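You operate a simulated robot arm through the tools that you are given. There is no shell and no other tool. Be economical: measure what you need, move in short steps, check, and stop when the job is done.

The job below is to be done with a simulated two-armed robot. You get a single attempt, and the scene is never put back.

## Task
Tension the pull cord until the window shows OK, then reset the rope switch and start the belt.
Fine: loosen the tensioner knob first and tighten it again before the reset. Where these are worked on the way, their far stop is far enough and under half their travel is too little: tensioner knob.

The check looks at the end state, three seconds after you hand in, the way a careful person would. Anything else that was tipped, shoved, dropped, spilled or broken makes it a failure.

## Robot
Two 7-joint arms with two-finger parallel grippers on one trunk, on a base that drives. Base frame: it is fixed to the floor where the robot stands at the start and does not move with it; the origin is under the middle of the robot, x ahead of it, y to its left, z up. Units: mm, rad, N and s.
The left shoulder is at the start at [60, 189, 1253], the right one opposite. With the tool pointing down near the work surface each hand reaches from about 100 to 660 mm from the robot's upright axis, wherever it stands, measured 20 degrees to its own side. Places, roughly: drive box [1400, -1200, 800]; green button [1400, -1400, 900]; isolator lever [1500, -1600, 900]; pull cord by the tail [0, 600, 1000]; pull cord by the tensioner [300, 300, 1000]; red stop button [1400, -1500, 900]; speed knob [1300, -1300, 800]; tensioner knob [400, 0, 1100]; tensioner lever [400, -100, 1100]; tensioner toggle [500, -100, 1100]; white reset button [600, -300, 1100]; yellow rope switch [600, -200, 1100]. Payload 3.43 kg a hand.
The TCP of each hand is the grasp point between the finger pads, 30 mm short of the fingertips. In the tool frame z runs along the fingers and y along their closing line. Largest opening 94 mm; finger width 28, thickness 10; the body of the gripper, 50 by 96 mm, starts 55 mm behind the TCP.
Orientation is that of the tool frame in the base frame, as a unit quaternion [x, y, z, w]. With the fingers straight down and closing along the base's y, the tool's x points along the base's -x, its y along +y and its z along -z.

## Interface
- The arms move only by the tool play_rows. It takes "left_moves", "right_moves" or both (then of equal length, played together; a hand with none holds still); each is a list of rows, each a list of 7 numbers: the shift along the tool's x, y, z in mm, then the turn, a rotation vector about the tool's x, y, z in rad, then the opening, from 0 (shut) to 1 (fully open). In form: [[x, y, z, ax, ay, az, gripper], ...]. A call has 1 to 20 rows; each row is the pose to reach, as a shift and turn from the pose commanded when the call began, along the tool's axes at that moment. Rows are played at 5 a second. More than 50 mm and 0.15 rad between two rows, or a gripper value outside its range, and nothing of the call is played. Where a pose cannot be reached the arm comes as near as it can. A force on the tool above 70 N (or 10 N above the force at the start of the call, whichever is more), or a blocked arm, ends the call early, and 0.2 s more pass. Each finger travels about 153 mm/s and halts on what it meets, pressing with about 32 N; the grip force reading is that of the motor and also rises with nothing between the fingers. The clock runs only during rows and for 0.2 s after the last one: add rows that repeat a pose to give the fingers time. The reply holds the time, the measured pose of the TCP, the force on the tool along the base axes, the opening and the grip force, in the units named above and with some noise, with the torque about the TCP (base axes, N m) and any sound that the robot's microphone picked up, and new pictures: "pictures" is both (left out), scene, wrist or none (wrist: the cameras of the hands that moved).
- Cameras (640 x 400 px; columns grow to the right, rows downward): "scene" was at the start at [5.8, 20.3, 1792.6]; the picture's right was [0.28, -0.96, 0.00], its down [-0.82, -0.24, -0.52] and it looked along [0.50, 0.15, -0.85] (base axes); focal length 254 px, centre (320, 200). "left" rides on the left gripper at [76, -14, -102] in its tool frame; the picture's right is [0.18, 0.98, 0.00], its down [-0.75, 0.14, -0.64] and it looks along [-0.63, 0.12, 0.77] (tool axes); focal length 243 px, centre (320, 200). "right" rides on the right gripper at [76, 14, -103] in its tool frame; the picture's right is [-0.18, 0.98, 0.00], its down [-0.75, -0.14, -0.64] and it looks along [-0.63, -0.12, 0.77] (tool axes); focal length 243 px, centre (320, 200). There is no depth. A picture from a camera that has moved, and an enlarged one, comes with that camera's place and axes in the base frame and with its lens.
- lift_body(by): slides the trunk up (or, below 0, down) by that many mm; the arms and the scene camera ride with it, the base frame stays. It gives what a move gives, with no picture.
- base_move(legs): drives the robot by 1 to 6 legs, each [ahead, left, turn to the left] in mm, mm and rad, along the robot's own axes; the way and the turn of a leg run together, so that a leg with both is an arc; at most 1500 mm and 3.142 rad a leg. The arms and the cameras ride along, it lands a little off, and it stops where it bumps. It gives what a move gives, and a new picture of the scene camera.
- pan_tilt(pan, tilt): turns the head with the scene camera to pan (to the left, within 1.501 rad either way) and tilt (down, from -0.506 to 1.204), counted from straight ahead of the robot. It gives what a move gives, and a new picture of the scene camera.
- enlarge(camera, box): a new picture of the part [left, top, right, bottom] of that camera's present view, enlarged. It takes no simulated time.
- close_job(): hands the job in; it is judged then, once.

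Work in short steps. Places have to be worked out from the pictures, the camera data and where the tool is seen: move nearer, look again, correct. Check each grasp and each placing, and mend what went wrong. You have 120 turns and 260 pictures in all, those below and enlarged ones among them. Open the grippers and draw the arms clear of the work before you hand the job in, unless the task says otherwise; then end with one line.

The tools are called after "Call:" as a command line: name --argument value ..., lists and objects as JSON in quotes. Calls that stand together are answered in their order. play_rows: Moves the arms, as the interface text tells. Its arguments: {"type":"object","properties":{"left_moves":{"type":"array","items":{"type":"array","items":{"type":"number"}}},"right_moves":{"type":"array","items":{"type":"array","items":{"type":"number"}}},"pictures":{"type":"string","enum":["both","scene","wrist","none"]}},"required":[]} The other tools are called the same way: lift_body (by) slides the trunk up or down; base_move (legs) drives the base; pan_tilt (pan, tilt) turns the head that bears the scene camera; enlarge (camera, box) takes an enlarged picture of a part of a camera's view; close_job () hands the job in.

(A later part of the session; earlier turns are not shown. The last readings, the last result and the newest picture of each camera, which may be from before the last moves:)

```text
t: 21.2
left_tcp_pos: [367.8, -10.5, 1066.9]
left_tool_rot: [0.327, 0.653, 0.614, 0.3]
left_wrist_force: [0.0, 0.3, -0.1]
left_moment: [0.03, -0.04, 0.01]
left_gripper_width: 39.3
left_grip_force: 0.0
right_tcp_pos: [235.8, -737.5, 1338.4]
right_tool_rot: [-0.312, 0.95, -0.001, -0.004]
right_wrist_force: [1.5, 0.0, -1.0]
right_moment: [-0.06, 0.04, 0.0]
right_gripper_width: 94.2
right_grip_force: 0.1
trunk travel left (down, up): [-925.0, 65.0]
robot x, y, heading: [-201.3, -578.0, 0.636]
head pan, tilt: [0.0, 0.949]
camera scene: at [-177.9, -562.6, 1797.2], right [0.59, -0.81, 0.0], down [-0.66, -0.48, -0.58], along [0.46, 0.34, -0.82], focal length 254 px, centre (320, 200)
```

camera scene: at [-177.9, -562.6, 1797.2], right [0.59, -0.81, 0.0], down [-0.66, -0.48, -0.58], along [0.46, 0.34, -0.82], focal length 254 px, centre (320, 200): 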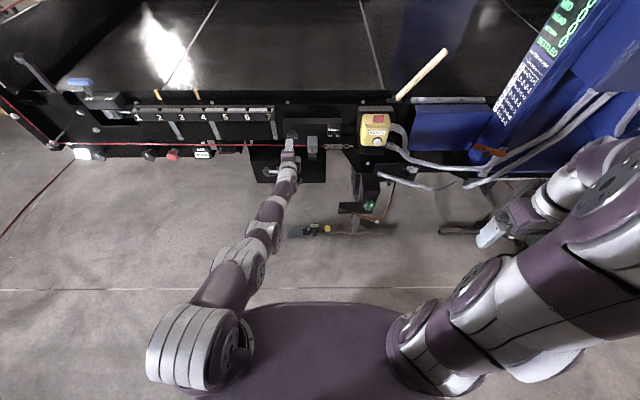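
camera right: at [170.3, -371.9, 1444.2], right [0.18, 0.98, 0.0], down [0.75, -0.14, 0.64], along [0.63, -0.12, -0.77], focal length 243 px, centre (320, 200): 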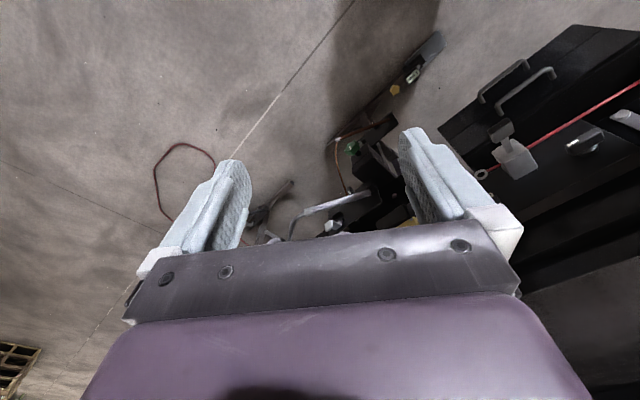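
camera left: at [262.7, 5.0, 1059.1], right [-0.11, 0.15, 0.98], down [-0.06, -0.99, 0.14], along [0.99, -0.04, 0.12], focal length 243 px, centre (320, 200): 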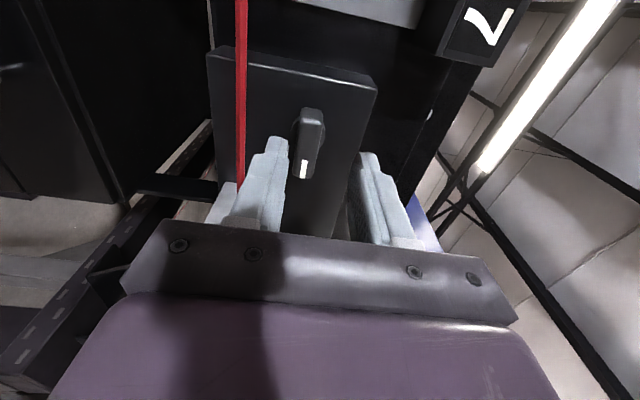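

Free of force now. I bend the arm back gently with the hand in free space.

Call:
play_rows --left_moves '[[0, 0, -15, 0, 0, 0, 0.42], [0, 0, -30, 0, 0, 0, 0.42], [0, 0, -45, 0, 0, 0, 0.42], [0, 0, -60, 0, 0, 0, 0.42], [0, 0, -60, 0, 0, 0, 0.42]]' --pictures "wrist"

Call:
enlarge --camera "scene" --box '[250, 100, 410, 200]'

```text
t: 21.6
left_tcp_pos: [367.4, -12.6, 1072.7]
left_tool_rot: [0.337, 0.668, 0.598, 0.287]
left_wrist_force: [0.8, -0.7, -1.1]
left_moment: [0.05, -0.1, 0.0]
left_gripper_width: 39.5
left_grip_force: 0.0
left hand out of reach, approached as far as the arm can: row 2
right_tcp_pos: [230.0, -743.3, 1340.5]
right_tool_rot: [-0.312, 0.95, 0.0, -0.001]
right_wrist_force: [0.0, -0.4, -0.3]
right_moment: [0.01, 0.03, 0.02]
right_gripper_width: 94.1
right_grip_force: 0.1
trunk travel left (down, up): [-925.0, 65.0]
robot x, y, heading: [-198.0, -577.5, 0.634]
head pan, tilt: [0.0, 0.949]
stopped in row 2 (left hand): the arm was blocked; the commanded pose is now the measured one
camera left: at [238.7, -14.4, 1071.5], right [-0.01, 0.2, 0.98], down [-0.03, -0.98, 0.2], along [1.0, -0.03, 0.01], focal length 243 px, centre (320, 200)
```

left: 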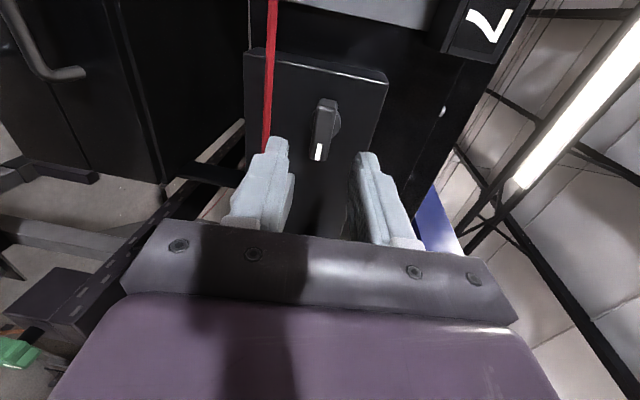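

```text
4.00 times, centred on (330, 150) of scene
camera zoom: at [-186.1, -568.7, 1797.5], right [0.59, -0.81, 0.0], down [-0.66, -0.48, -0.58], along [0.47, 0.34, -0.81], focal length 1014 px, centre (280, 400)
```

zoom: 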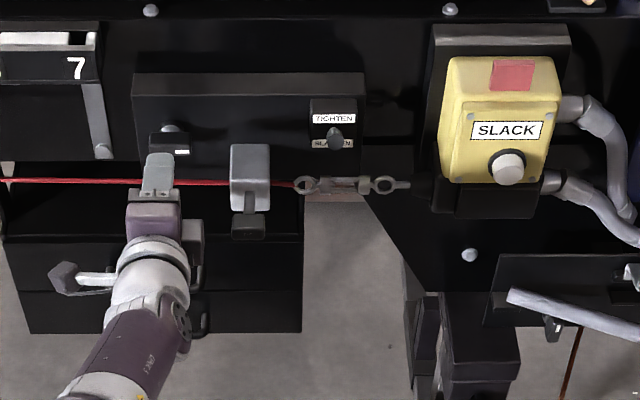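

The arm is near a straight-elbow singularity. I try drawing it back and up/left toward its shoulder, in small steps.

Call:
play_rows --left_moves '[[5, 8, -8, 0, 0, 0, 0.42], [10, 16, -16, 0, 0, 0, 0.42], [15, 24, -26, 0, 0, 0, 0.42], [20, 32, -38, 0, 0, 0, 0.42], [20, 40, -50, 0, 0, 0, 0.42]]' --pictures "scene"

```text
t: 22.1
left_tcp_pos: [367.7, -15.6, 1068.5]
left_tool_rot: [0.354, 0.686, 0.573, 0.274]
left_wrist_force: [-0.9, 0.1, 1.0]
left_moment: [-0.04, 0.08, 0.02]
left_gripper_width: 39.5
left_grip_force: 0.1
left hand out of reach, approached as far as the arm can: row 2
right_tcp_pos: [226.7, -745.2, 1340.8]
right_tool_rot: [-0.312, 0.95, 0.001, 0.0]
right_wrist_force: [0.4, -0.2, -0.5]
right_moment: [0.03, -0.02, -0.02]
right_gripper_width: 94.0
right_grip_force: 0.0
trunk travel left (down, up): [-925.0, 65.0]
robot x, y, heading: [-202.0, -577.8, 0.629]
head pan, tilt: [0.0, 0.949]
stopped in row 2 (left hand): the arm was blocked; the commanded pose is now the measured one
camera scene: at [-190.6, -572.0, 1797.6], right [0.59, -0.81, 0.0], down [-0.65, -0.48, -0.58], along [0.47, 0.35, -0.81], focal length 254 px, centre (320, 200)
```

scene: 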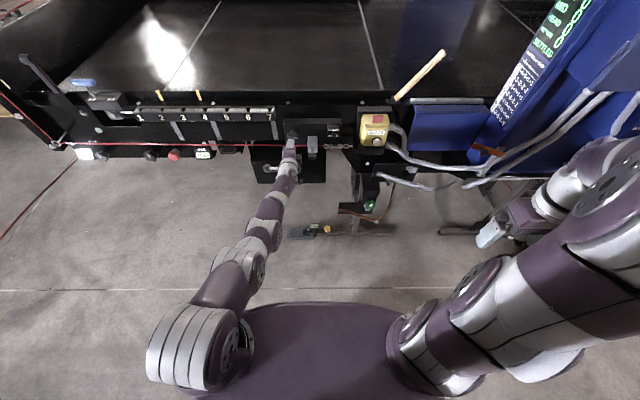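

I try unrolling the wrist while retracting, in case a wrist joint sits at its limit.

Call:
play_rows --left_moves '[[0, 0, -5, 0, 0, -0.12, 0.42], [0, 0, -12, 0, 0, -0.24, 0.42], [0, 0, -22, 0, 0, -0.36, 0.42], [0, 0, -34, 0, 0, -0.48, 0.42], [0, 0, -46, 0, 0, -0.6, 0.42]]' --pictures "none"

```text
t: 22.6
left_tcp_pos: [370.4, -14.5, 1069.5]
left_tool_rot: [0.309, 0.722, 0.539, 0.305]
left_wrist_force: [0.0, -0.1, 0.0]
left_moment: [-0.07, 0.03, 0.02]
left_gripper_width: 39.8
left_grip_force: 0.0
right_tcp_pos: [228.6, -744.3, 1340.6]
right_tool_rot: [-0.312, 0.95, 0.001, 0.0]
right_wrist_force: [-0.1, 0.7, 0.1]
right_moment: [-0.02, -0.01, 0.0]
right_gripper_width: 94.2
right_grip_force: 0.1
trunk travel left (down, up): [-925.0, 65.0]
robot x, y, heading: [-195.1, -579.5, 0.635]
head pan, tilt: [0.0, 0.949]
stopped in row 2 (left hand): the arm was blocked; the commanded pose is now the measured one
```

Progress stalls after large steps, so I try very fine steps.

Call:
play_rows --left_moves '[[0, 0, -2, 0, 0, -0.03, 0.42], [0, 0, -4, 0, 0, -0.06, 0.42], [0, 0, -6, 0, 0, -0.09, 0.42], [0, 0, -9, 0, 0, -0.12, 0.42], [0, 0, -12, 0, 0, -0.15, 0.42], [0, 0, -15, 0, 0, -0.18, 0.42], [0, 0, -18, 0, 0, -0.21, 0.42], [0, 0, -21, 0, 0, -0.24, 0.42]]' --pictures "wrist"

```text
t: 23.3
left_tcp_pos: [374.7, -13.5, 1076.3]
left_tool_rot: [0.289, 0.738, 0.521, 0.317]
left_wrist_force: [0.6, -0.8, 1.2]
left_moment: [-0.03, 0.07, -0.01]
left_gripper_width: 39.6
left_grip_force: 0.0
right_tcp_pos: [229.2, -743.8, 1339.7]
right_tool_rot: [-0.312, 0.95, 0.0, 0.0]
right_wrist_force: [0.9, 0.0, -0.1]
right_moment: [0.0, -0.05, 0.0]
right_gripper_width: 94.1
right_grip_force: 0.1
trunk travel left (down, up): [-925.0, 65.0]
robot x, y, heading: [-197.7, -577.2, 0.631]
head pan, tilt: [0.0, 0.949]
stopped in row 3 (left hand): the arm was blocked; the commanded pose is now the measured one
camera left: at [246.6, -19.6, 1076.2], right [-0.02, 0.42, 0.91], down [0.0, -0.91, 0.42], along [1.0, 0.0, 0.02], focal length 243 px, centre (320, 200)
```

left: 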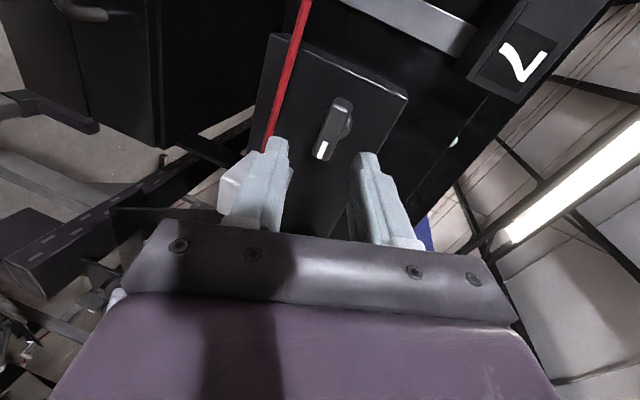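

Each stall leaves the tool pitched further down: the wrist flexion is at its limit. I let the tool pitch down as I raise and retract the hand.

Call:
play_rows --left_moves '[[-1, 7, -4, 0.12, 0, 0, 0.42], [-2, 14, -10, 0.24, 0, 0, 0.42], [-3, 21, -20, 0.36, 0, 0, 0.42], [-4, 28, -30, 0.48, 0, 0, 0.42], [-5, 35, -42, 0.6, 0, 0, 0.42], [-6, 42, -54, 0.72, 0, 0, 0.42]]' --pictures "none"

```text
t: 23.9
left_tcp_pos: [363.4, -16.3, 1044.4]
left_tool_rot: [0.305, 0.788, 0.465, 0.263]
left_wrist_force: [-2.4, -0.7, -2.2]
left_moment: [0.1, -0.15, 0.0]
left_gripper_width: 39.3
left_grip_force: 0.1
left hand out of reach, approached as far as the arm can: row 1, 2
right_tcp_pos: [229.8, -743.3, 1340.8]
right_tool_rot: [-0.311, 0.95, 0.0, -0.001]
right_wrist_force: [0.0, 0.0, 0.5]
right_moment: [-0.01, 0.01, -0.03]
right_gripper_width: 94.0
right_grip_force: 0.0
trunk travel left (down, up): [-925.0, 65.0]
robot x, y, heading: [-194.2, -579.8, 0.636]
head pan, tilt: [0.0, 0.949]
stopped in row 2 (left hand): the arm was blocked; the commanded pose is now the measured one
```

I look at the arm's shape to understand what blocks it.

Call:
enlarge --camera "scene" --box '[120, 130, 360, 400]'

Call:
play_rows --left_moves '[[0, 0, 0, 0.05, 0, 0, 0.42], [0, 2, -3, 0.1, 0, 0, 0.42], [0, 4, -6, 0.15, 0, 0, 0.42], [0, 6, -9, 0.2, 0, 0, 0.42], [0, 8, -14, 0.25, 0, 0, 0.42], [0, 10, -20, 0.3, 0, 0, 0.42]]' --pictures "none"

```text
1.48 times, centred on (240, 265) of scene
camera zoom: at [-188.0, -569.9, 1797.5], right [0.59, -0.81, 0.0], down [-0.66, -0.48, -0.58], along [0.47, 0.34, -0.81], focal length 376 px, centre (438, 104)
```

zoom: 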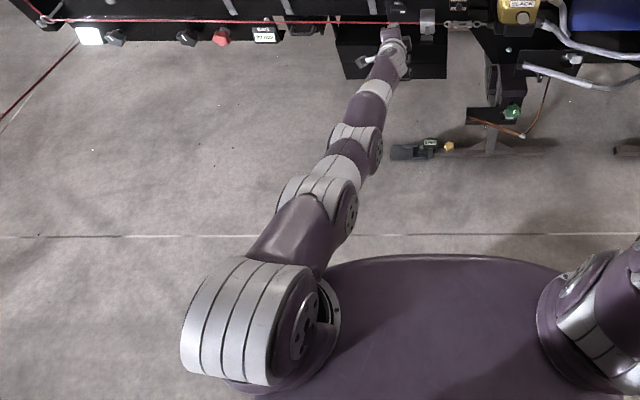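

```text
t: 25.2
left_tcp_pos: [351.1, -22.1, 1065.2]
left_tool_rot: [0.34, 0.848, 0.345, 0.215]
left_wrist_force: [0.2, -0.2, -0.2]
left_moment: [0.0, -0.03, 0.01]
left_gripper_width: 39.5
left_grip_force: 0.1
right_tcp_pos: [229.2, -743.1, 1341.0]
right_tool_rot: [-0.311, 0.95, 0.0, -0.002]
right_wrist_force: [-0.7, -0.7, 0.8]
right_moment: [-0.01, 0.02, -0.02]
right_gripper_width: 94.0
right_grip_force: 0.0
trunk travel left (down, up): [-925.0, 65.0]
robot x, y, heading: [-195.5, -580.4, 0.632]
head pan, tilt: [0.0, 0.949]
```

Free again. I retract ~100 mm back and 80 mm up in this pitched-down attitude.

Call:
play_rows --left_moves '[[0, -1, -15, 0, 0, 0, 0.42], [0, -2, -35, 0, 0, 0, 0.42], [1, -4, -60, 0, 0, 0, 0.42], [1, -6, -85, 0, 0, 0, 0.42], [2, -7, -110, 0, 0, 0, 0.42], [2, -8, -128, 0, 0, 0, 0.42]]' --pictures "both"

```text
t: 26.6
left_tcp_pos: [352.5, -26.9, 1086.6]
left_tool_rot: [0.341, 0.855, 0.333, 0.205]
left_wrist_force: [-0.5, -0.5, -0.5]
left_moment: [0.03, -0.02, 0.03]
left_gripper_width: 39.3
left_grip_force: 0.0
left hand out of reach, approached as far as the arm can: row 1, 2, 3, 4, 5, 6
right_tcp_pos: [228.5, -744.5, 1340.5]
right_tool_rot: [-0.312, 0.95, 0.0, 0.0]
right_wrist_force: [-0.2, 0.4, -0.2]
right_moment: [0.02, 0.01, -0.04]
right_gripper_width: 93.8
right_grip_force: 0.1
trunk travel left (down, up): [-925.0, 65.0]
robot x, y, heading: [-198.8, -572.2, 0.632]
head pan, tilt: [0.0, 0.949]
camera scene: at [-187.8, -569.9, 1797.5], right [0.59, -0.81, 0.0], down [-0.66, -0.48, -0.58], along [0.47, 0.34, -0.81], focal length 254 px, centre (320, 200)
camera left: at [235.2, -23.9, 1137.8], right [0.31, 0.67, 0.67], down [0.21, -0.74, 0.64], along [0.93, -0.06, -0.37], focal length 243 px, centre (320, 200)
```

scene: 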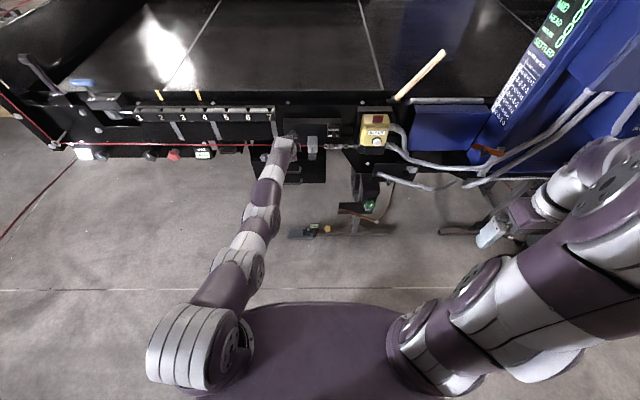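
left: 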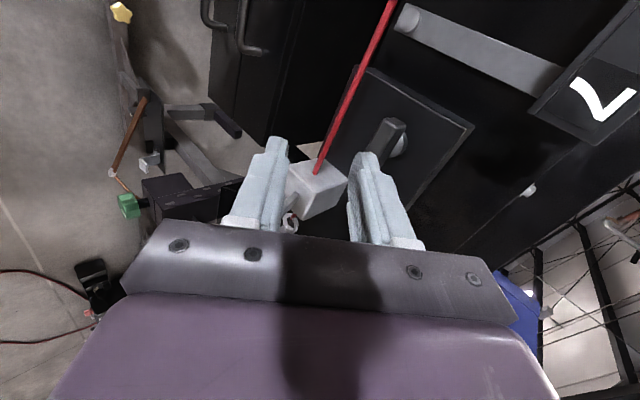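

Radial retraction is singular, so I pitch the hand fully down around the TCP, which forces the elbow to bend.

Call:
play_rows --left_moves '[[0, 0, 0, 0.08, 0, 0, 0.42], [0, 0, 0, 0.16, 0, 0, 0.42], [0, 0, 0, 0.24, 0, 0, 0.42], [0, 0, 0, 0.32, 0, 0, 0.42], [0, 0, 0, 0.4, 0, 0, 0.42], [0, 0, 0, 0.48, 0, 0, 0.42], [0, 0, 0, 0.56, 0, 0, 0.42], [0, 0, 0, 0.64, 0, 0, 0.42]]' --pictures "none"

```text
t: 28.4
left_tcp_pos: [285.9, -73.0, 1107.6]
left_tool_rot: [0.389, 0.913, 0.071, 0.101]
left_wrist_force: [0.1, 0.3, 0.1]
left_moment: [-0.01, 0.0, -0.01]
left_gripper_width: 39.7
left_grip_force: 0.0
left hand out of reach, approached as far as the arm can: row 2, 3, 4, 5, 6, 7, 8
right_tcp_pos: [229.1, -743.8, 1341.3]
right_tool_rot: [-0.312, 0.95, 0.0, -0.001]
right_wrist_force: [0.8, -0.5, 0.4]
right_moment: [-0.02, 0.01, 0.04]
right_gripper_width: 93.8
right_grip_force: 0.0
trunk travel left (down, up): [-925.0, 65.0]
robot x, y, heading: [-199.0, -578.1, 0.635]
head pan, tilt: [0.0, 0.949]
```

The arm has come back nicely. I retract 70 mm back and 60 up, then will bring the base forward ~115 so the knob is mid-band (~735 mm ahead).

Call:
play_rows --left_moves '[[0, -12, -18, 0, 0, 0, 0.42], [0, -26, -37, 0, 0, 0, 0.42], [0, -40, -55, 0, 0, 0, 0.42], [1, -55, -74, 0, 0, 0, 0.42], [1, -55, -74, 0, 0, 0, 0.42]]' --pictures "scene"

```text
t: 29.6
left_tcp_pos: [229.3, -111.7, 1164.7]
left_tool_rot: [0.391, 0.914, 0.059, 0.095]
left_wrist_force: [0.6, -0.1, 0.1]
left_moment: [0.03, -0.04, -0.01]
left_gripper_width: 39.6
left_grip_force: 0.0
right_tcp_pos: [228.7, -743.1, 1339.9]
right_tool_rot: [-0.311, 0.95, 0.001, 0.0]
right_wrist_force: [0.1, 0.2, -0.1]
right_moment: [-0.02, 0.03, -0.01]
right_gripper_width: 94.0
right_grip_force: 0.1
trunk travel left (down, up): [-925.0, 65.0]
robot x, y, heading: [-195.4, -575.9, 0.633]
head pan, tilt: [0.0, 0.949]
camera scene: at [-187.6, -569.8, 1797.5], right [0.59, -0.81, 0.0], down [-0.66, -0.48, -0.58], along [0.47, 0.34, -0.81], focal length 254 px, centre (320, 200)
```

scene: 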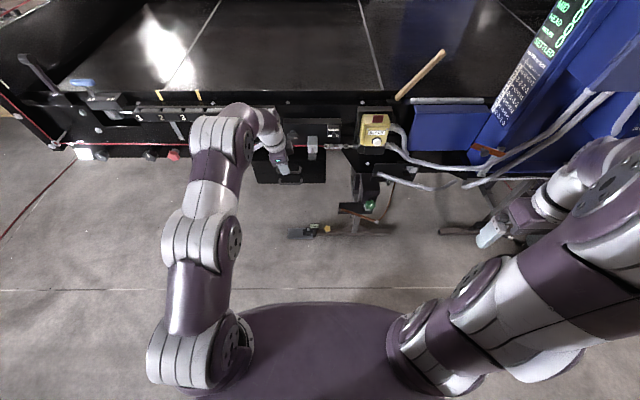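

Arm is in a healthy shape again and the window of the switch unchanged. Base forward 110 mm (hand is clear at 619 ahead, z 1165).

Call:
base_move --legs '[[108, 0, 0]]'

```text
t: 30.8
left_tcp_pos: [313.8, -51.1, 1166.1]
left_tool_rot: [0.391, 0.913, 0.06, 0.096]
left_wrist_force: [0.9, 0.3, 0.1]
left_moment: [0.03, 0.01, 0.05]
left_gripper_width: 39.6
left_grip_force: 0.1
right_tcp_pos: [314.3, -682.3, 1340.2]
right_tool_rot: [-0.311, 0.95, 0.0, 0.0]
right_wrist_force: [-0.7, -1.0, -0.5]
right_moment: [0.02, 0.0, 0.01]
right_gripper_width: 94.0
right_grip_force: 0.0
trunk travel left (down, up): [-925.0, 65.0]
robot x, y, heading: [-112.7, -518.0, 0.632]
head pan, tilt: [0.0, 0.949]
camera scene: at [-104.0, -508.4, 1797.5], right [0.59, -0.81, 0.0], down [-0.66, -0.48, -0.58], along [0.47, 0.34, -0.81], focal length 254 px, centre (320, 200)
```

scene: 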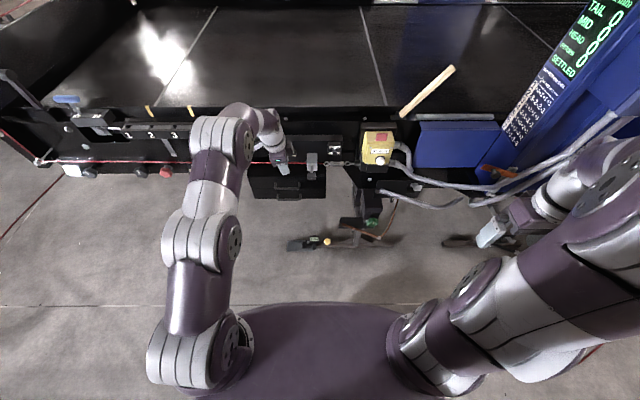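

Now I raise the hand to horizontal again while going to a stand-off point ~60 mm short of the knob, in fine steps.

Call:
play_rows --left_moves '[[0, 6, 11, -0.137, 0, 0.018, 0.42], [0, 12, 22, -0.274, 0, 0.036, 0.42], [0, 18, 34, -0.411, 0, 0.054, 0.42], [0, 24, 45, -0.548, 0, 0.072, 0.42], [1, 30, 57, -0.685, 0, 0.09, 0.42], [1, 36, 68, -0.822, 0, 0.108, 0.42], [1, 42, 80, -0.959, 0, 0.126, 0.42], [1, 48, 91, -1.096, 0, 0.144, 0.42], [1, 54, 103, -1.233, 0, 0.162, 0.42], [1, 60, 114, -1.371, 0, 0.18, 0.42], [1, 60, 114, -1.371, 0, 0.18, 0.42]]' --pictures "both"

```text
t: 33.2
left_tcp_pos: [390.4, -13.1, 1066.4]
left_tool_rot: [0.312, 0.635, 0.634, 0.313]
left_wrist_force: [0.8, 0.4, 0.2]
left_moment: [-0.05, -0.01, -0.01]
left_gripper_width: 39.4
left_grip_force: 0.0
left hand out of reach, approached as far as the arm can: row 4, 5, 6, 7, 10, 11
right_tcp_pos: [315.3, -679.1, 1340.7]
right_tool_rot: [-0.311, 0.951, -0.001, -0.001]
right_wrist_force: [0.6, 0.8, 0.8]
right_moment: [0.0, 0.0, -0.01]
right_gripper_width: 93.7
right_grip_force: 0.1
trunk travel left (down, up): [-925.0, 65.0]
robot x, y, heading: [-112.2, -516.5, 0.629]
head pan, tilt: [0.0, 0.949]
camera scene: at [-101.7, -506.5, 1797.5], right [0.59, -0.81, 0.0], down [-0.66, -0.48, -0.58], along [0.47, 0.34, -0.81], focal length 254 px, centre (320, 200)
camera left: at [262.1, -14.1, 1051.0], right [-0.11, 0.15, 0.98], down [-0.05, -0.99, 0.14], along [0.99, -0.03, 0.12], focal length 243 px, centre (320, 200)
```

scene: 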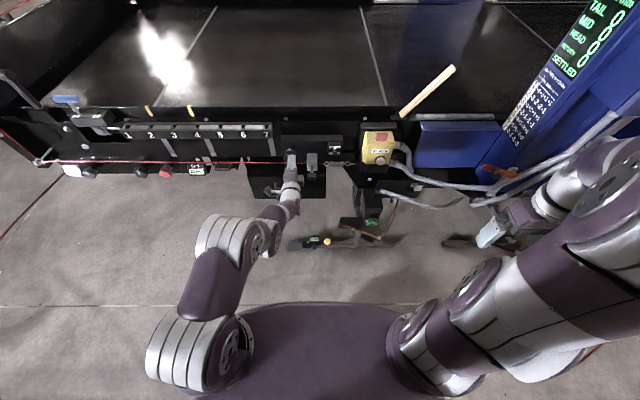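
left: 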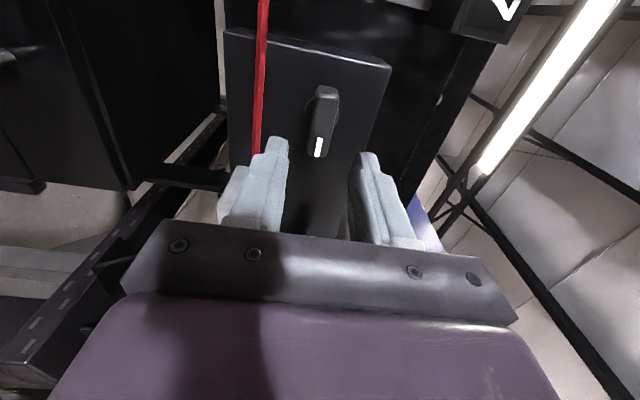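

Stand-off reached (rel 702 mm). I check the sideways alignment in a zoomed scene view.

Call:
enlarge --camera "scene" --box '[260, 120, 340, 180]'

```text
6.67 times, centred on (300, 150) of scene
camera zoom: at [-101.7, -506.5, 1797.5], right [0.59, -0.81, 0.0], down [-0.66, -0.48, -0.58], along [0.47, 0.34, -0.81], focal length 1691 px, centre (453, 533)
```

zoom: 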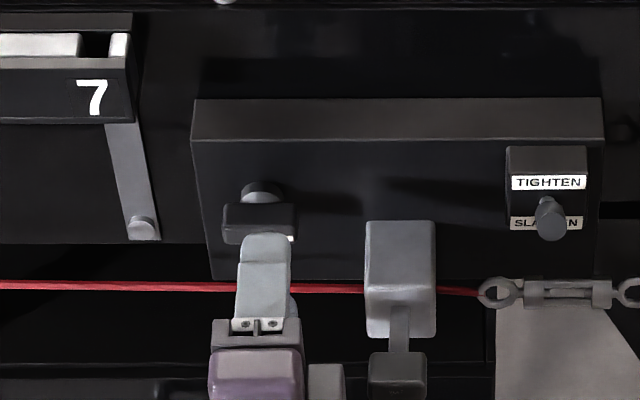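

Hand needs ~5 mm left relative to actual; the commanded pose is already 12 left of actual. I advance 14 mm with a slight right correction and read the pose.

Call:
play_rows --left_moves '[[-3, 0, 7, 0, 0, 0, 0.42], [-6, 0, 14, 0, 0, 0, 0.42], [-6, 0, 14, 0, 0, 0, 0.42]]' --pictures "wrist"

Call:
enlarge --camera "scene" --box '[260, 120, 340, 180]'

```text
t: 34.0
left_tcp_pos: [404.7, -9.6, 1065.2]
left_tool_rot: [0.316, 0.633, 0.632, 0.317]
left_wrist_force: [0.5, -0.1, 0.5]
left_moment: [0.02, -0.01, 0.02]
left_gripper_width: 39.4
left_grip_force: 0.1
right_tcp_pos: [314.2, -679.7, 1339.6]
right_tool_rot: [-0.311, 0.95, 0.0, -0.001]
right_wrist_force: [-0.6, 0.4, -0.3]
right_moment: [0.02, 0.02, 0.0]
right_gripper_width: 94.1
right_grip_force: 0.1
trunk travel left (down, up): [-925.0, 65.0]
robot x, y, heading: [-113.0, -516.4, 0.632]
head pan, tilt: [0.0, 0.949]
camera left: at [276.5, -9.3, 1050.2], right [-0.11, 0.15, 0.98], down [-0.06, -0.99, 0.14], along [0.99, -0.04, 0.12], focal length 243 px, centre (320, 200)
```

left: 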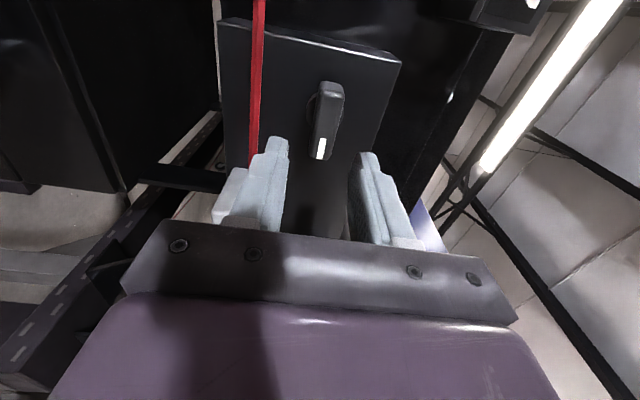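

```text
6.67 times, centred on (300, 150) of scene
camera zoom: at [-101.7, -506.6, 1797.5], right [0.59, -0.81, 0.0], down [-0.66, -0.48, -0.58], along [0.47, 0.34, -0.81], focal length 1691 px, centre (453, 533)
```

zoom: 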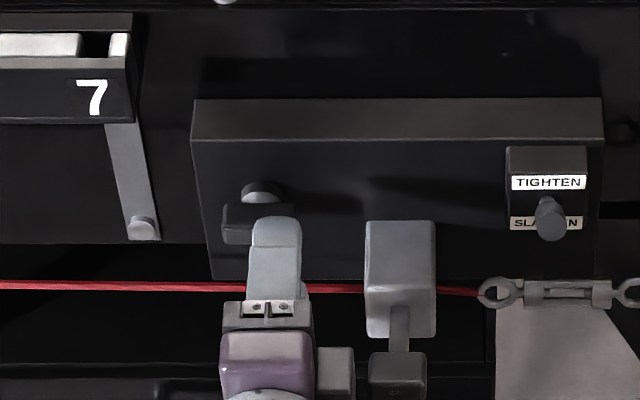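

Tracking now exact. Wing is ~10 mm to the left; gap brackets the wing vertically. I shift left 10 and advance 20.

Call:
play_rows --left_moves '[[6, 0, 0, 0, 0, 0, 0.42], [10, 0, 3, 0, 0, 0, 0.42], [10, 0, 12, 0, 0, 0, 0.42], [10, 0, 20, 0, 0, 0, 0.42]]' --pictures "wrist"

Call:
enlarge --camera "scene" --box '[260, 120, 340, 180]'

```text
t: 35.0
left_tcp_pos: [416.2, 9.4, 1065.2]
left_tool_rot: [0.314, 0.635, 0.633, 0.313]
left_wrist_force: [-0.1, -0.5, 0.7]
left_moment: [-0.02, -0.02, -0.03]
left_gripper_width: 39.5
left_grip_force: 0.0
left hand out of reach, approached as far as the arm can: row 2, 3, 4
right_tcp_pos: [316.6, -680.2, 1341.1]
right_tool_rot: [-0.311, 0.95, 0.0, -0.001]
right_wrist_force: [-0.3, -1.0, 0.1]
right_moment: [-0.02, 0.01, -0.01]
right_gripper_width: 94.3
right_grip_force: 0.0
trunk travel left (down, up): [-925.0, 65.0]
robot x, y, heading: [-108.6, -514.0, 0.629]
head pan, tilt: [0.0, 0.949]
camera left: at [288.4, 8.4, 1050.5], right [-0.11, 0.15, 0.98], down [-0.05, -0.99, 0.14], along [0.99, -0.03, 0.12], focal length 243 px, centre (320, 200)
```

left: 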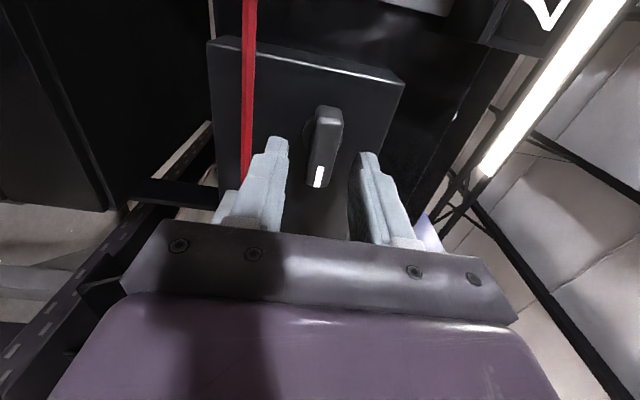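

```text
6.67 times, centred on (300, 150) of scene
camera zoom: at [-101.3, -506.2, 1797.5], right [0.59, -0.81, 0.0], down [-0.66, -0.48, -0.58], along [0.47, 0.34, -0.81], focal length 1691 px, centre (453, 533)
```

zoom: 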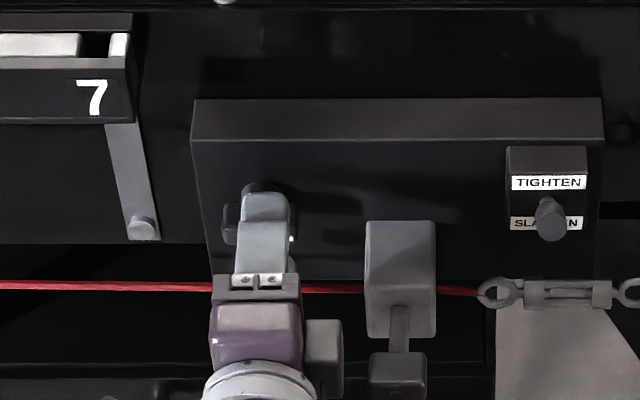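

The fingers straddle the wing in both views. I close and see whether it stops at the wing's thickness.

Call:
play_rows --left_moves '[[0, 0, 3, 0, 0, 0, 0.3], [0, 0, 5, 0, 0, 0, 0.0], [0, 0, 5, 0, 0, 0, 0.0], [0, 0, 5, 0, 0, 0, 0.0]]' --pictures "wrist"

```text
t: 36.0
left_tcp_pos: [420.0, 10.2, 1065.4]
left_tool_rot: [0.315, 0.635, 0.632, 0.314]
left_wrist_force: [-8.4, -8.1, -2.5]
left_moment: [0.06, -0.15, 0.77]
left_gripper_width: 15.7
left_grip_force: 44.9
right_tcp_pos: [314.4, -682.1, 1342.1]
right_tool_rot: [-0.312, 0.95, 0.0, 0.0]
right_wrist_force: [-0.3, 0.0, 1.0]
right_moment: [0.04, -0.01, 0.0]
right_gripper_width: 94.2
right_grip_force: 0.1
trunk travel left (down, up): [-925.0, 65.0]
robot x, y, heading: [-110.3, -516.8, 0.636]
head pan, tilt: [0.0, 0.949]
camera left: at [291.7, 9.4, 1051.1], right [-0.11, 0.15, 0.98], down [-0.05, -0.99, 0.14], along [0.99, -0.04, 0.12], focal length 243 px, centre (320, 200)
```

left: 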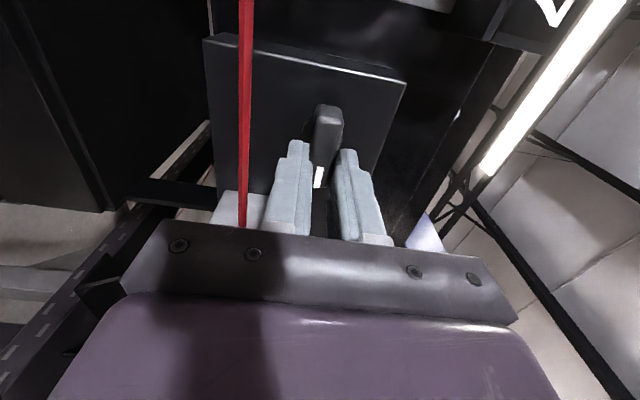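

Wing is gripped (15.7 mm). I turn it counter-clockwise a little and watch the torque.

Call:
play_rows --left_moves '[[0, 0, 0, 0, 0, -0.07, 0], [0, 0, 0, 0, 0, -0.14, 0], [0, 0, 0, 0, 0, -0.21, 0], [0, 0, 0, 0, 0, -0.28, 0]]' --pictures "wrist"

```text
t: 37.0
left_tcp_pos: [419.5, 11.9, 1067.2]
left_tool_rot: [0.222, 0.671, 0.583, 0.4]
left_wrist_force: [-13.7, -10.1, 3.0]
left_moment: [-0.22, 0.34, 0.76]
left_gripper_width: 15.8
left_grip_force: 44.7
right_tcp_pos: [312.9, -682.8, 1341.5]
right_tool_rot: [-0.311, 0.95, 0.0, 0.001]
right_wrist_force: [-0.5, 0.0, -0.2]
right_moment: [-0.02, 0.03, 0.01]
right_gripper_width: 93.8
right_grip_force: 0.0
trunk travel left (down, up): [-925.0, 65.0]
robot x, y, heading: [-109.0, -514.1, 0.634]
head pan, tilt: [0.0, 0.949]
camera left: at [295.9, 4.1, 1032.0], right [-0.27, 0.36, 0.89], down [-0.1, -0.93, 0.35], along [0.96, 0.01, 0.29], focal length 243 px, centre (320, 200)
```

left: 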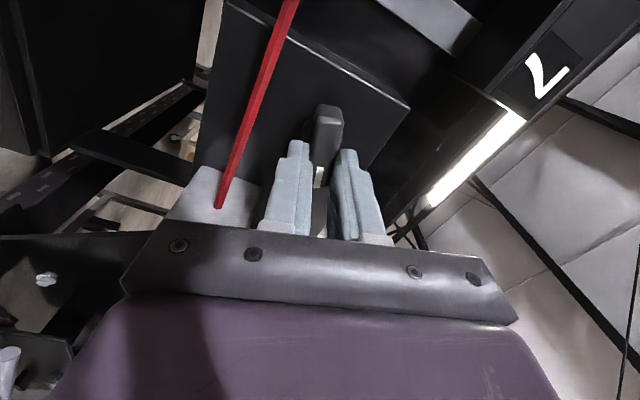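

Turns freely with low torque. I keep turning, in two chunks.

Call:
play_rows --left_moves '[[0, 0, 0, 0, 0, -0.1, 0], [0, 0, 0, 0, 0, -0.2, 0], [0, 0, 0, 0, 0, -0.3, 0], [0, 0, 0, 0, 0, -0.4, 0], [0, 0, 0, 0, 0, -0.5, 0], [0, 0, 0, 0, 0, -0.6, 0], [0, 0, 0, 0, 0, -0.7, 0], [0, 0, 0, 0, 0, -0.8, 0], [0, 0, 0, 0, 0, -0.9, 0], [0, 0, 0, 0, 0, -1.0, 0], [0, 0, 0, 0, 0, -1.1, 0], [0, 0, 0, 0, 0, -1.2, 0]]' --pictures "wrist"

```text
t: 39.6
left_tcp_pos: [415.2, 15.8, 1071.9]
left_tool_rot: [-0.199, 0.674, 0.257, 0.664]
left_wrist_force: [-17.5, 28.5, 34.5]
left_moment: [0.55, -0.33, 0.25]
left_gripper_width: 16.0
left_grip_force: 44.9
right_tcp_pos: [308.3, -678.0, 1342.6]
right_tool_rot: [-0.311, 0.95, -0.001, 0.002]
right_wrist_force: [-0.2, -0.1, -0.1]
right_moment: [0.02, 0.02, -0.02]
right_gripper_width: 93.9
right_grip_force: 0.0
trunk travel left (down, up): [-925.0, 65.0]
robot x, y, heading: [-112.2, -516.4, 0.633]
head pan, tilt: [0.0, 0.949]
camera left: at [339.7, -51.6, 993.1], right [-0.61, 0.79, -0.1], down [-0.57, -0.33, 0.75], along [0.56, 0.52, 0.65], focal length 243 px, centre (320, 200)
```

left: 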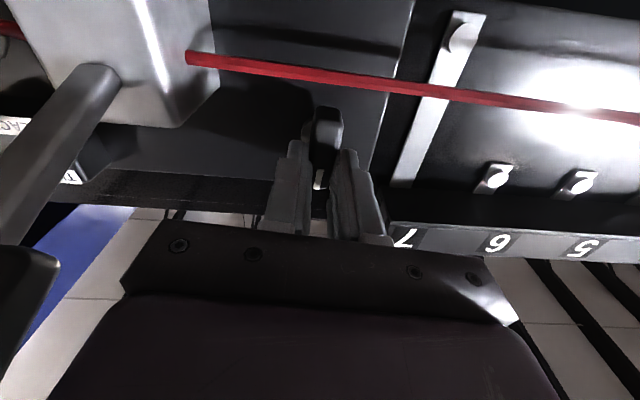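

The wing is now vertical; side forces come from a slight centre offset (hand pushed up/left). I shift to relieve and try turning further to find the stop.

Call:
play_rows --left_moves '[[-3, 3, 0, 0, 0, 0, 0], [-5, 6, 0, 0, 0, 0, 0], [-5, 6, 0, 0, 0, -0.08, 0], [-5, 6, 0, 0, 0, -0.16, 0], [-5, 6, 0, 0, 0, -0.24, 0], [-5, 6, 0, 0, 0, -0.32, 0]]' --pictures "wrist"

```text
t: 41.1
left_tcp_pos: [424.8, 23.5, 1066.2]
left_tool_rot: [-0.288, 0.647, 0.172, 0.685]
left_wrist_force: [-91.8, -26.5, 20.1]
left_moment: [2.43, -0.48, -1.15]
left_gripper_width: 20.9
left_grip_force: 44.8
left hand out of reach, approached as far as the arm can: row 2, 3, 4, 5, 6
right_tcp_pos: [299.0, -684.8, 1345.1]
right_tool_rot: [-0.313, 0.95, 0.001, 0.007]
right_wrist_force: [0.7, -0.2, -0.8]
right_moment: [0.0, 0.04, 0.0]
right_gripper_width: 94.2
right_grip_force: 0.0
trunk travel left (down, up): [-925.0, 65.0]
robot x, y, heading: [-112.8, -517.1, 0.635]
head pan, tilt: [0.0, 0.949]
stopped in row 6 (left hand): the force on the tool passed its limit at 83 N (the readings are from after the stop); the commanded pose is now the measured one
camera left: at [360.2, -60.9, 992.4], right [-0.58, 0.74, -0.35], down [-0.67, -0.18, 0.72], along [0.47, 0.65, 0.6], focal length 243 px, centre (320, 200)
```

left: 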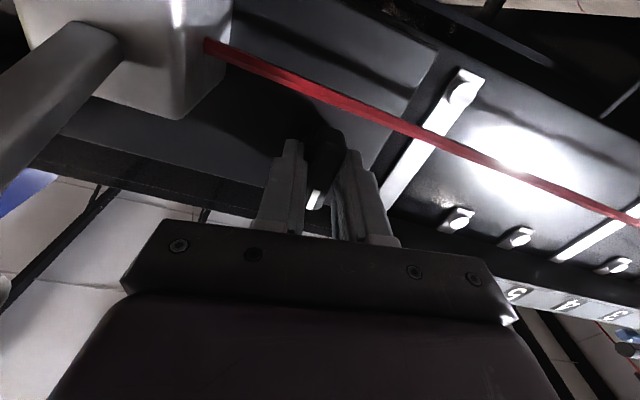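

The stop is reached at about a quarter turn (fingers began to skew on the wing). I open to release the load.

Call:
play_rows --left_moves '[[0, 0, 0, 0, 0, 0, 0.4], [0, 0, -5, 0, 0, 0.05, 0.5], [0, 0, -10, 0, 0, 0.1, 0.5]]' --pictures "wrist"

Call:
enlarge --camera "scene" --box '[250, 120, 350, 180]'

```text
t: 41.9
left_tcp_pos: [433.5, 19.9, 1053.5]
left_tool_rot: [-0.254, 0.667, 0.202, 0.671]
left_wrist_force: [0.6, 0.2, 0.3]
left_moment: [-0.02, 0.02, 0.03]
left_gripper_width: 47.0
left_grip_force: 0.1
right_tcp_pos: [313.7, -680.5, 1341.0]
right_tool_rot: [-0.311, 0.95, 0.0, 0.0]
right_wrist_force: [0.1, -0.4, 0.4]
right_moment: [-0.03, -0.01, 0.01]
right_gripper_width: 94.0
right_grip_force: 0.0
trunk travel left (down, up): [-925.0, 65.0]
robot x, y, heading: [-115.0, -518.2, 0.63]
head pan, tilt: [0.0, 0.949]
camera left: at [362.4, -57.9, 980.5], right [-0.6, 0.76, -0.25], down [-0.62, -0.23, 0.75], along [0.52, 0.6, 0.61], focal length 243 px, centre (320, 200)
```

left: 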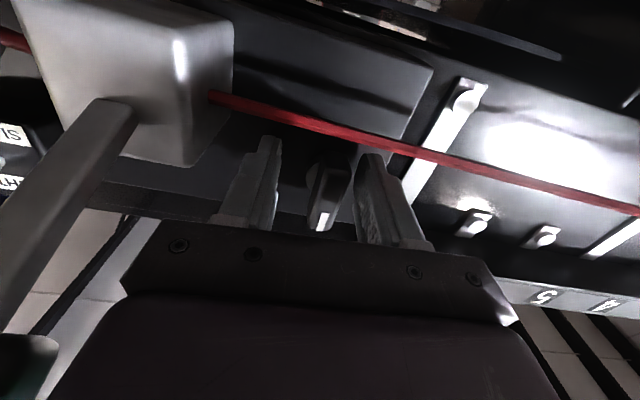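

```text
6.40 times, centred on (300, 150) of scene
camera zoom: at [-103.5, -507.1, 1797.4], right [0.59, -0.81, 0.0], down [-0.66, -0.48, -0.58], along [0.47, 0.34, -0.81], focal length 1623 px, centre (448, 520)
```

zoom: 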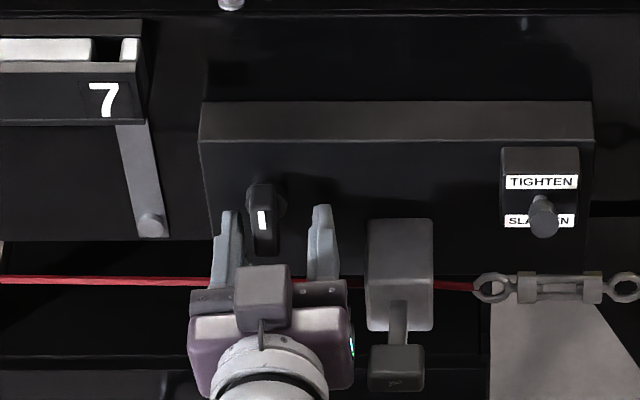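

The knob's mark turned a quarter turn, up against its stop: loosened. I withdraw the left hand straight back 70 mm.

Call:
play_rows --left_moves '[[-4, 0, -15, 0, 0, 0, 0.5], [-5, 0, -30, 0, 0, 0, 0.5], [-5, 0, -45, 0, 0, 0, 0.5], [-5, 0, -60, 0, 0, 0, 0.5], [-5, 0, -70, 0, 0, 0, 0.5]]' --pictures "both"

Call:
enlarge --camera "left" --box '[0, 0, 320, 200]'

```text
t: 43.1
left_tcp_pos: [377.7, -22.7, 1060.6]
left_tool_rot: [-0.254, 0.667, 0.207, 0.669]
left_wrist_force: [-0.4, 0.5, -0.1]
left_moment: [0.02, -0.01, -0.01]
left_gripper_width: 47.0
left_grip_force: 0.1
right_tcp_pos: [314.1, -680.5, 1340.4]
right_tool_rot: [-0.312, 0.95, 0.0, 0.0]
right_wrist_force: [0.1, 0.6, 0.1]
right_moment: [-0.01, 0.0, -0.04]
right_gripper_width: 93.8
right_grip_force: 0.2
trunk travel left (down, up): [-925.0, 65.0]
robot x, y, heading: [-112.7, -516.6, 0.639]
head pan, tilt: [0.0, 0.949]
camera scene: at [-103.4, -507.5, 1797.5], right [0.59, -0.81, 0.0], down [-0.66, -0.48, -0.58], along [0.47, 0.34, -0.81], focal length 254 px, centre (320, 200)
camera left: at [307.5, -101.5, 987.3], right [-0.6, 0.76, -0.25], down [-0.61, -0.24, 0.76], along [0.51, 0.61, 0.61], focal length 243 px, centre (320, 200)
```

scene: 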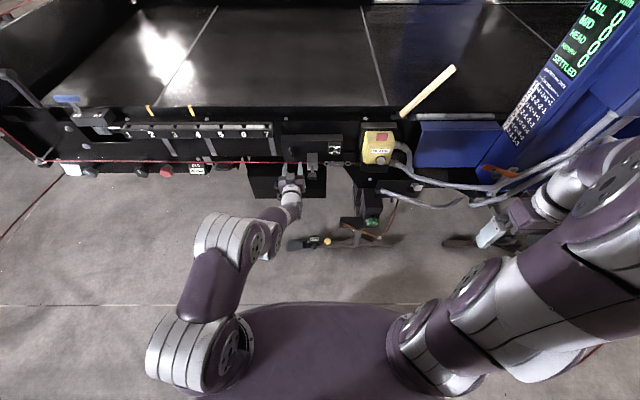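
left: 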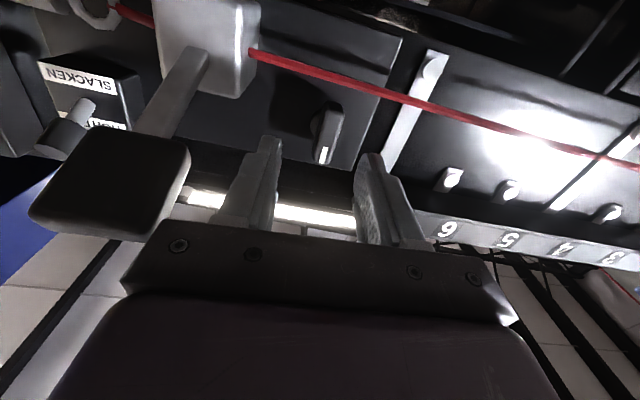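

```text
2.00 times, centred on (160, 100) of left
camera zoom: at [307.5, -101.5, 987.3], right [-0.6, 0.76, -0.25], down [-0.61, -0.24, 0.76], along [0.51, 0.61, 0.61], focal length 485 px, centre (640, 400)
```

zoom: 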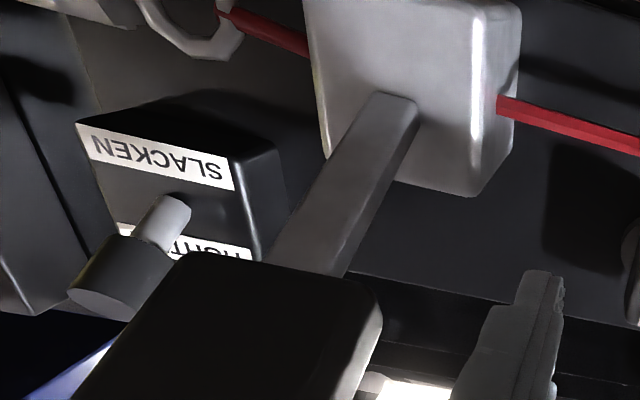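

Toggle tip is ~15 mm above its root, i.e. already on TIGHTEN; lever slopes ~17° up with paddle at ≈(406,-101,1049). The left hand can grip the paddle sideways and pump; I back the base 70 mm so it sits mid-band.

Call:
base_move --legs '[[-72, 0, 0]]'

```text
t: 44.1
left_tcp_pos: [323.3, -62.0, 1056.2]
left_tool_rot: [-0.257, 0.668, 0.208, 0.667]
left_wrist_force: [0.0, 1.0, -0.3]
left_moment: [0.0, 0.0, 0.01]
left_gripper_width: 47.0
left_grip_force: 0.0
right_tcp_pos: [260.5, -720.8, 1340.0]
right_tool_rot: [-0.311, 0.95, -0.001, -0.003]
right_wrist_force: [0.5, 0.0, -1.0]
right_moment: [-0.03, 0.03, 0.0]
right_gripper_width: 94.0
right_grip_force: 0.0
trunk travel left (down, up): [-925.0, 65.0]
robot x, y, heading: [-171.6, -557.3, 0.635]
head pan, tilt: [0.0, 0.949]
camera scene: at [-155.0, -545.5, 1797.3], right [0.59, -0.81, 0.0], down [-0.66, -0.48, -0.58], along [0.47, 0.34, -0.82], focal length 254 px, centre (320, 200)
```

scene: 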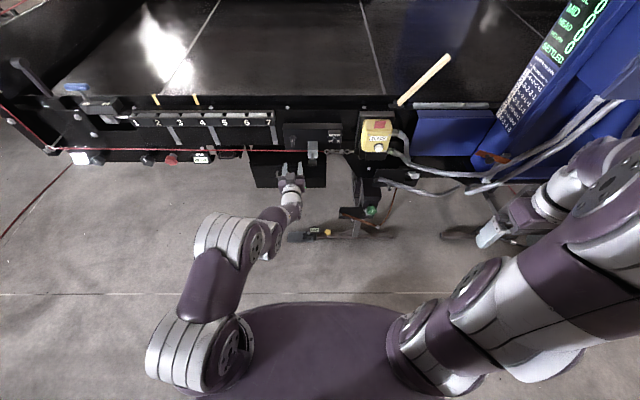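

I move the left hand 80 mm right, a bit back, opening wide, to stand in front of the paddle.

Call:
play_rows --left_moves '[[0, -15, -15, 0, 0, 0.02, 0.6], [0, -32, -15, 0, 0, 0.04, 0.7], [2, -50, -15, 0, 0, 0.06, 0.8], [4, -68, -15, 0, 0, 0.06, 0.9], [6, -80, -15, 0, 0, 0.06, 0.9], [6, -80, -15, 0, 0, 0.06, 0.9]]' --pictures "wrist"

Call:
enlarge --camera "scene" --box '[270, 120, 350, 180]'

```text
t: 45.5
left_tcp_pos: [357.5, -137.5, 1060.8]
left_tool_rot: [-0.236, 0.674, 0.228, 0.662]
left_wrist_force: [0.1, 0.5, -0.7]
left_moment: [-0.01, 0.0, 0.0]
left_gripper_width: 84.6
left_grip_force: 0.0
right_tcp_pos: [256.2, -722.7, 1340.1]
right_tool_rot: [-0.312, 0.95, 0.0, -0.001]
right_wrist_force: [-0.4, 0.9, 0.9]
right_moment: [0.0, -0.01, -0.03]
right_gripper_width: 94.0
right_grip_force: 0.1
trunk travel left (down, up): [-925.0, 65.0]
robot x, y, heading: [-171.6, -558.7, 0.636]
head pan, tilt: [0.0, 0.949]
camera left: at [285.0, -212.3, 986.4], right [-0.61, 0.77, -0.19], down [-0.58, -0.27, 0.77], along [0.54, 0.58, 0.62], focal length 243 px, centre (320, 200)
```

left: 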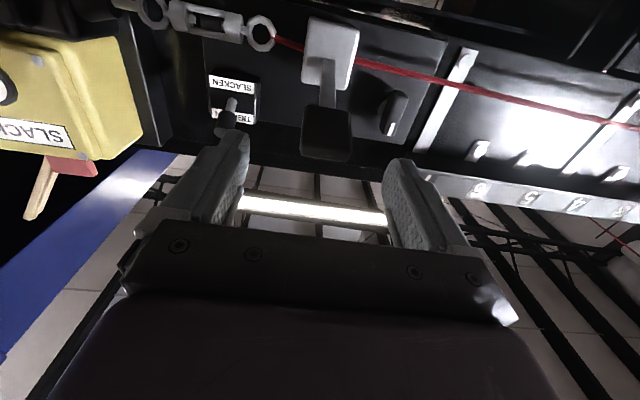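

```text
6.67 times, centred on (310, 150) of scene
camera zoom: at [-160.3, -549.7, 1797.5], right [0.59, -0.81, 0.0], down [-0.65, -0.48, -0.58], along [0.47, 0.35, -0.81], focal length 1691 px, centre (387, 533)
```

zoom: 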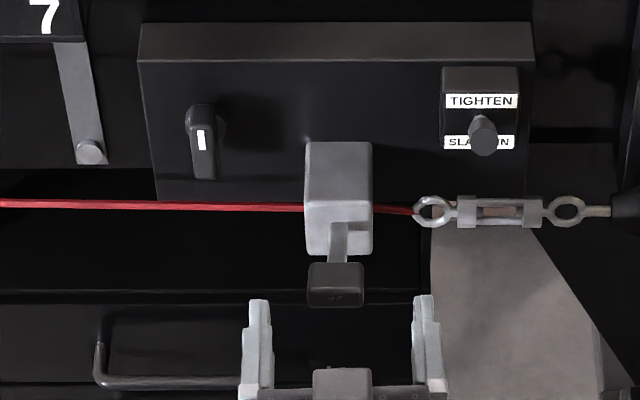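

Well centred. I lower 11 mm and advance 50 mm so the fingers straddle the paddle.

Call:
play_rows --left_moves '[[5, -1, 10, 0, 0, 0, 0.9], [11, -2, 22, 0, 0, 0, 0.9], [11, -3, 36, 0, 0, 0, 0.9], [11, -3, 50, 0, 0, 0, 0.9], [11, -3, 50, 0, 0, 0, 0.9]]' --pictures "wrist"

Call:
enlarge --camera "scene" --box '[270, 120, 350, 180]'

```text
t: 46.7
left_tcp_pos: [400.3, -107.7, 1047.1]
left_tool_rot: [-0.235, 0.674, 0.228, 0.662]
left_wrist_force: [0.0, -0.5, -0.2]
left_moment: [-0.02, -0.02, 0.02]
left_gripper_width: 84.5
left_grip_force: 0.0
right_tcp_pos: [257.0, -722.4, 1340.3]
right_tool_rot: [-0.313, 0.95, 0.0, -0.001]
right_wrist_force: [0.4, 1.0, -0.1]
right_moment: [0.02, -0.01, -0.01]
right_gripper_width: 94.2
right_grip_force: 0.1
trunk travel left (down, up): [-925.0, 65.0]
robot x, y, heading: [-172.1, -560.5, 0.636]
head pan, tilt: [0.0, 0.949]
camera left: at [326.4, -184.0, 973.6], right [-0.61, 0.77, -0.19], down [-0.58, -0.27, 0.77], along [0.54, 0.58, 0.62], focal length 243 px, centre (320, 200)
```

left: 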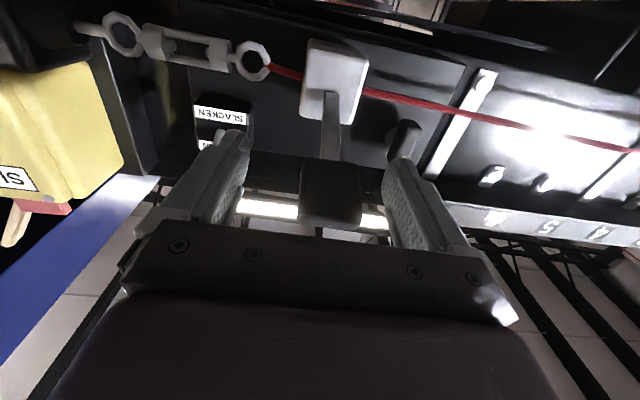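

```text
6.67 times, centred on (310, 150) of scene
camera zoom: at [-160.6, -549.7, 1797.5], right [0.59, -0.81, 0.0], down [-0.65, -0.48, -0.58], along [0.47, 0.35, -0.81], focal length 1691 px, centre (387, 533)
```

zoom: 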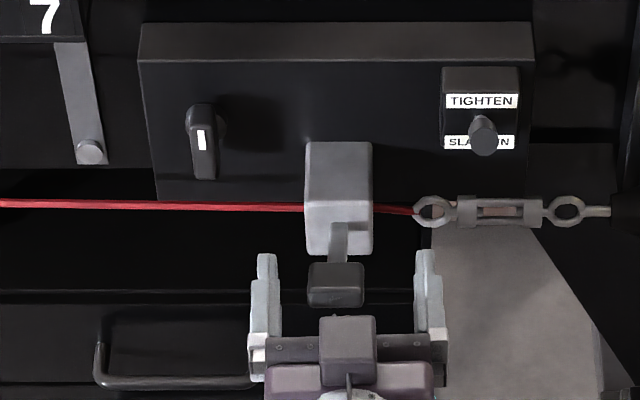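

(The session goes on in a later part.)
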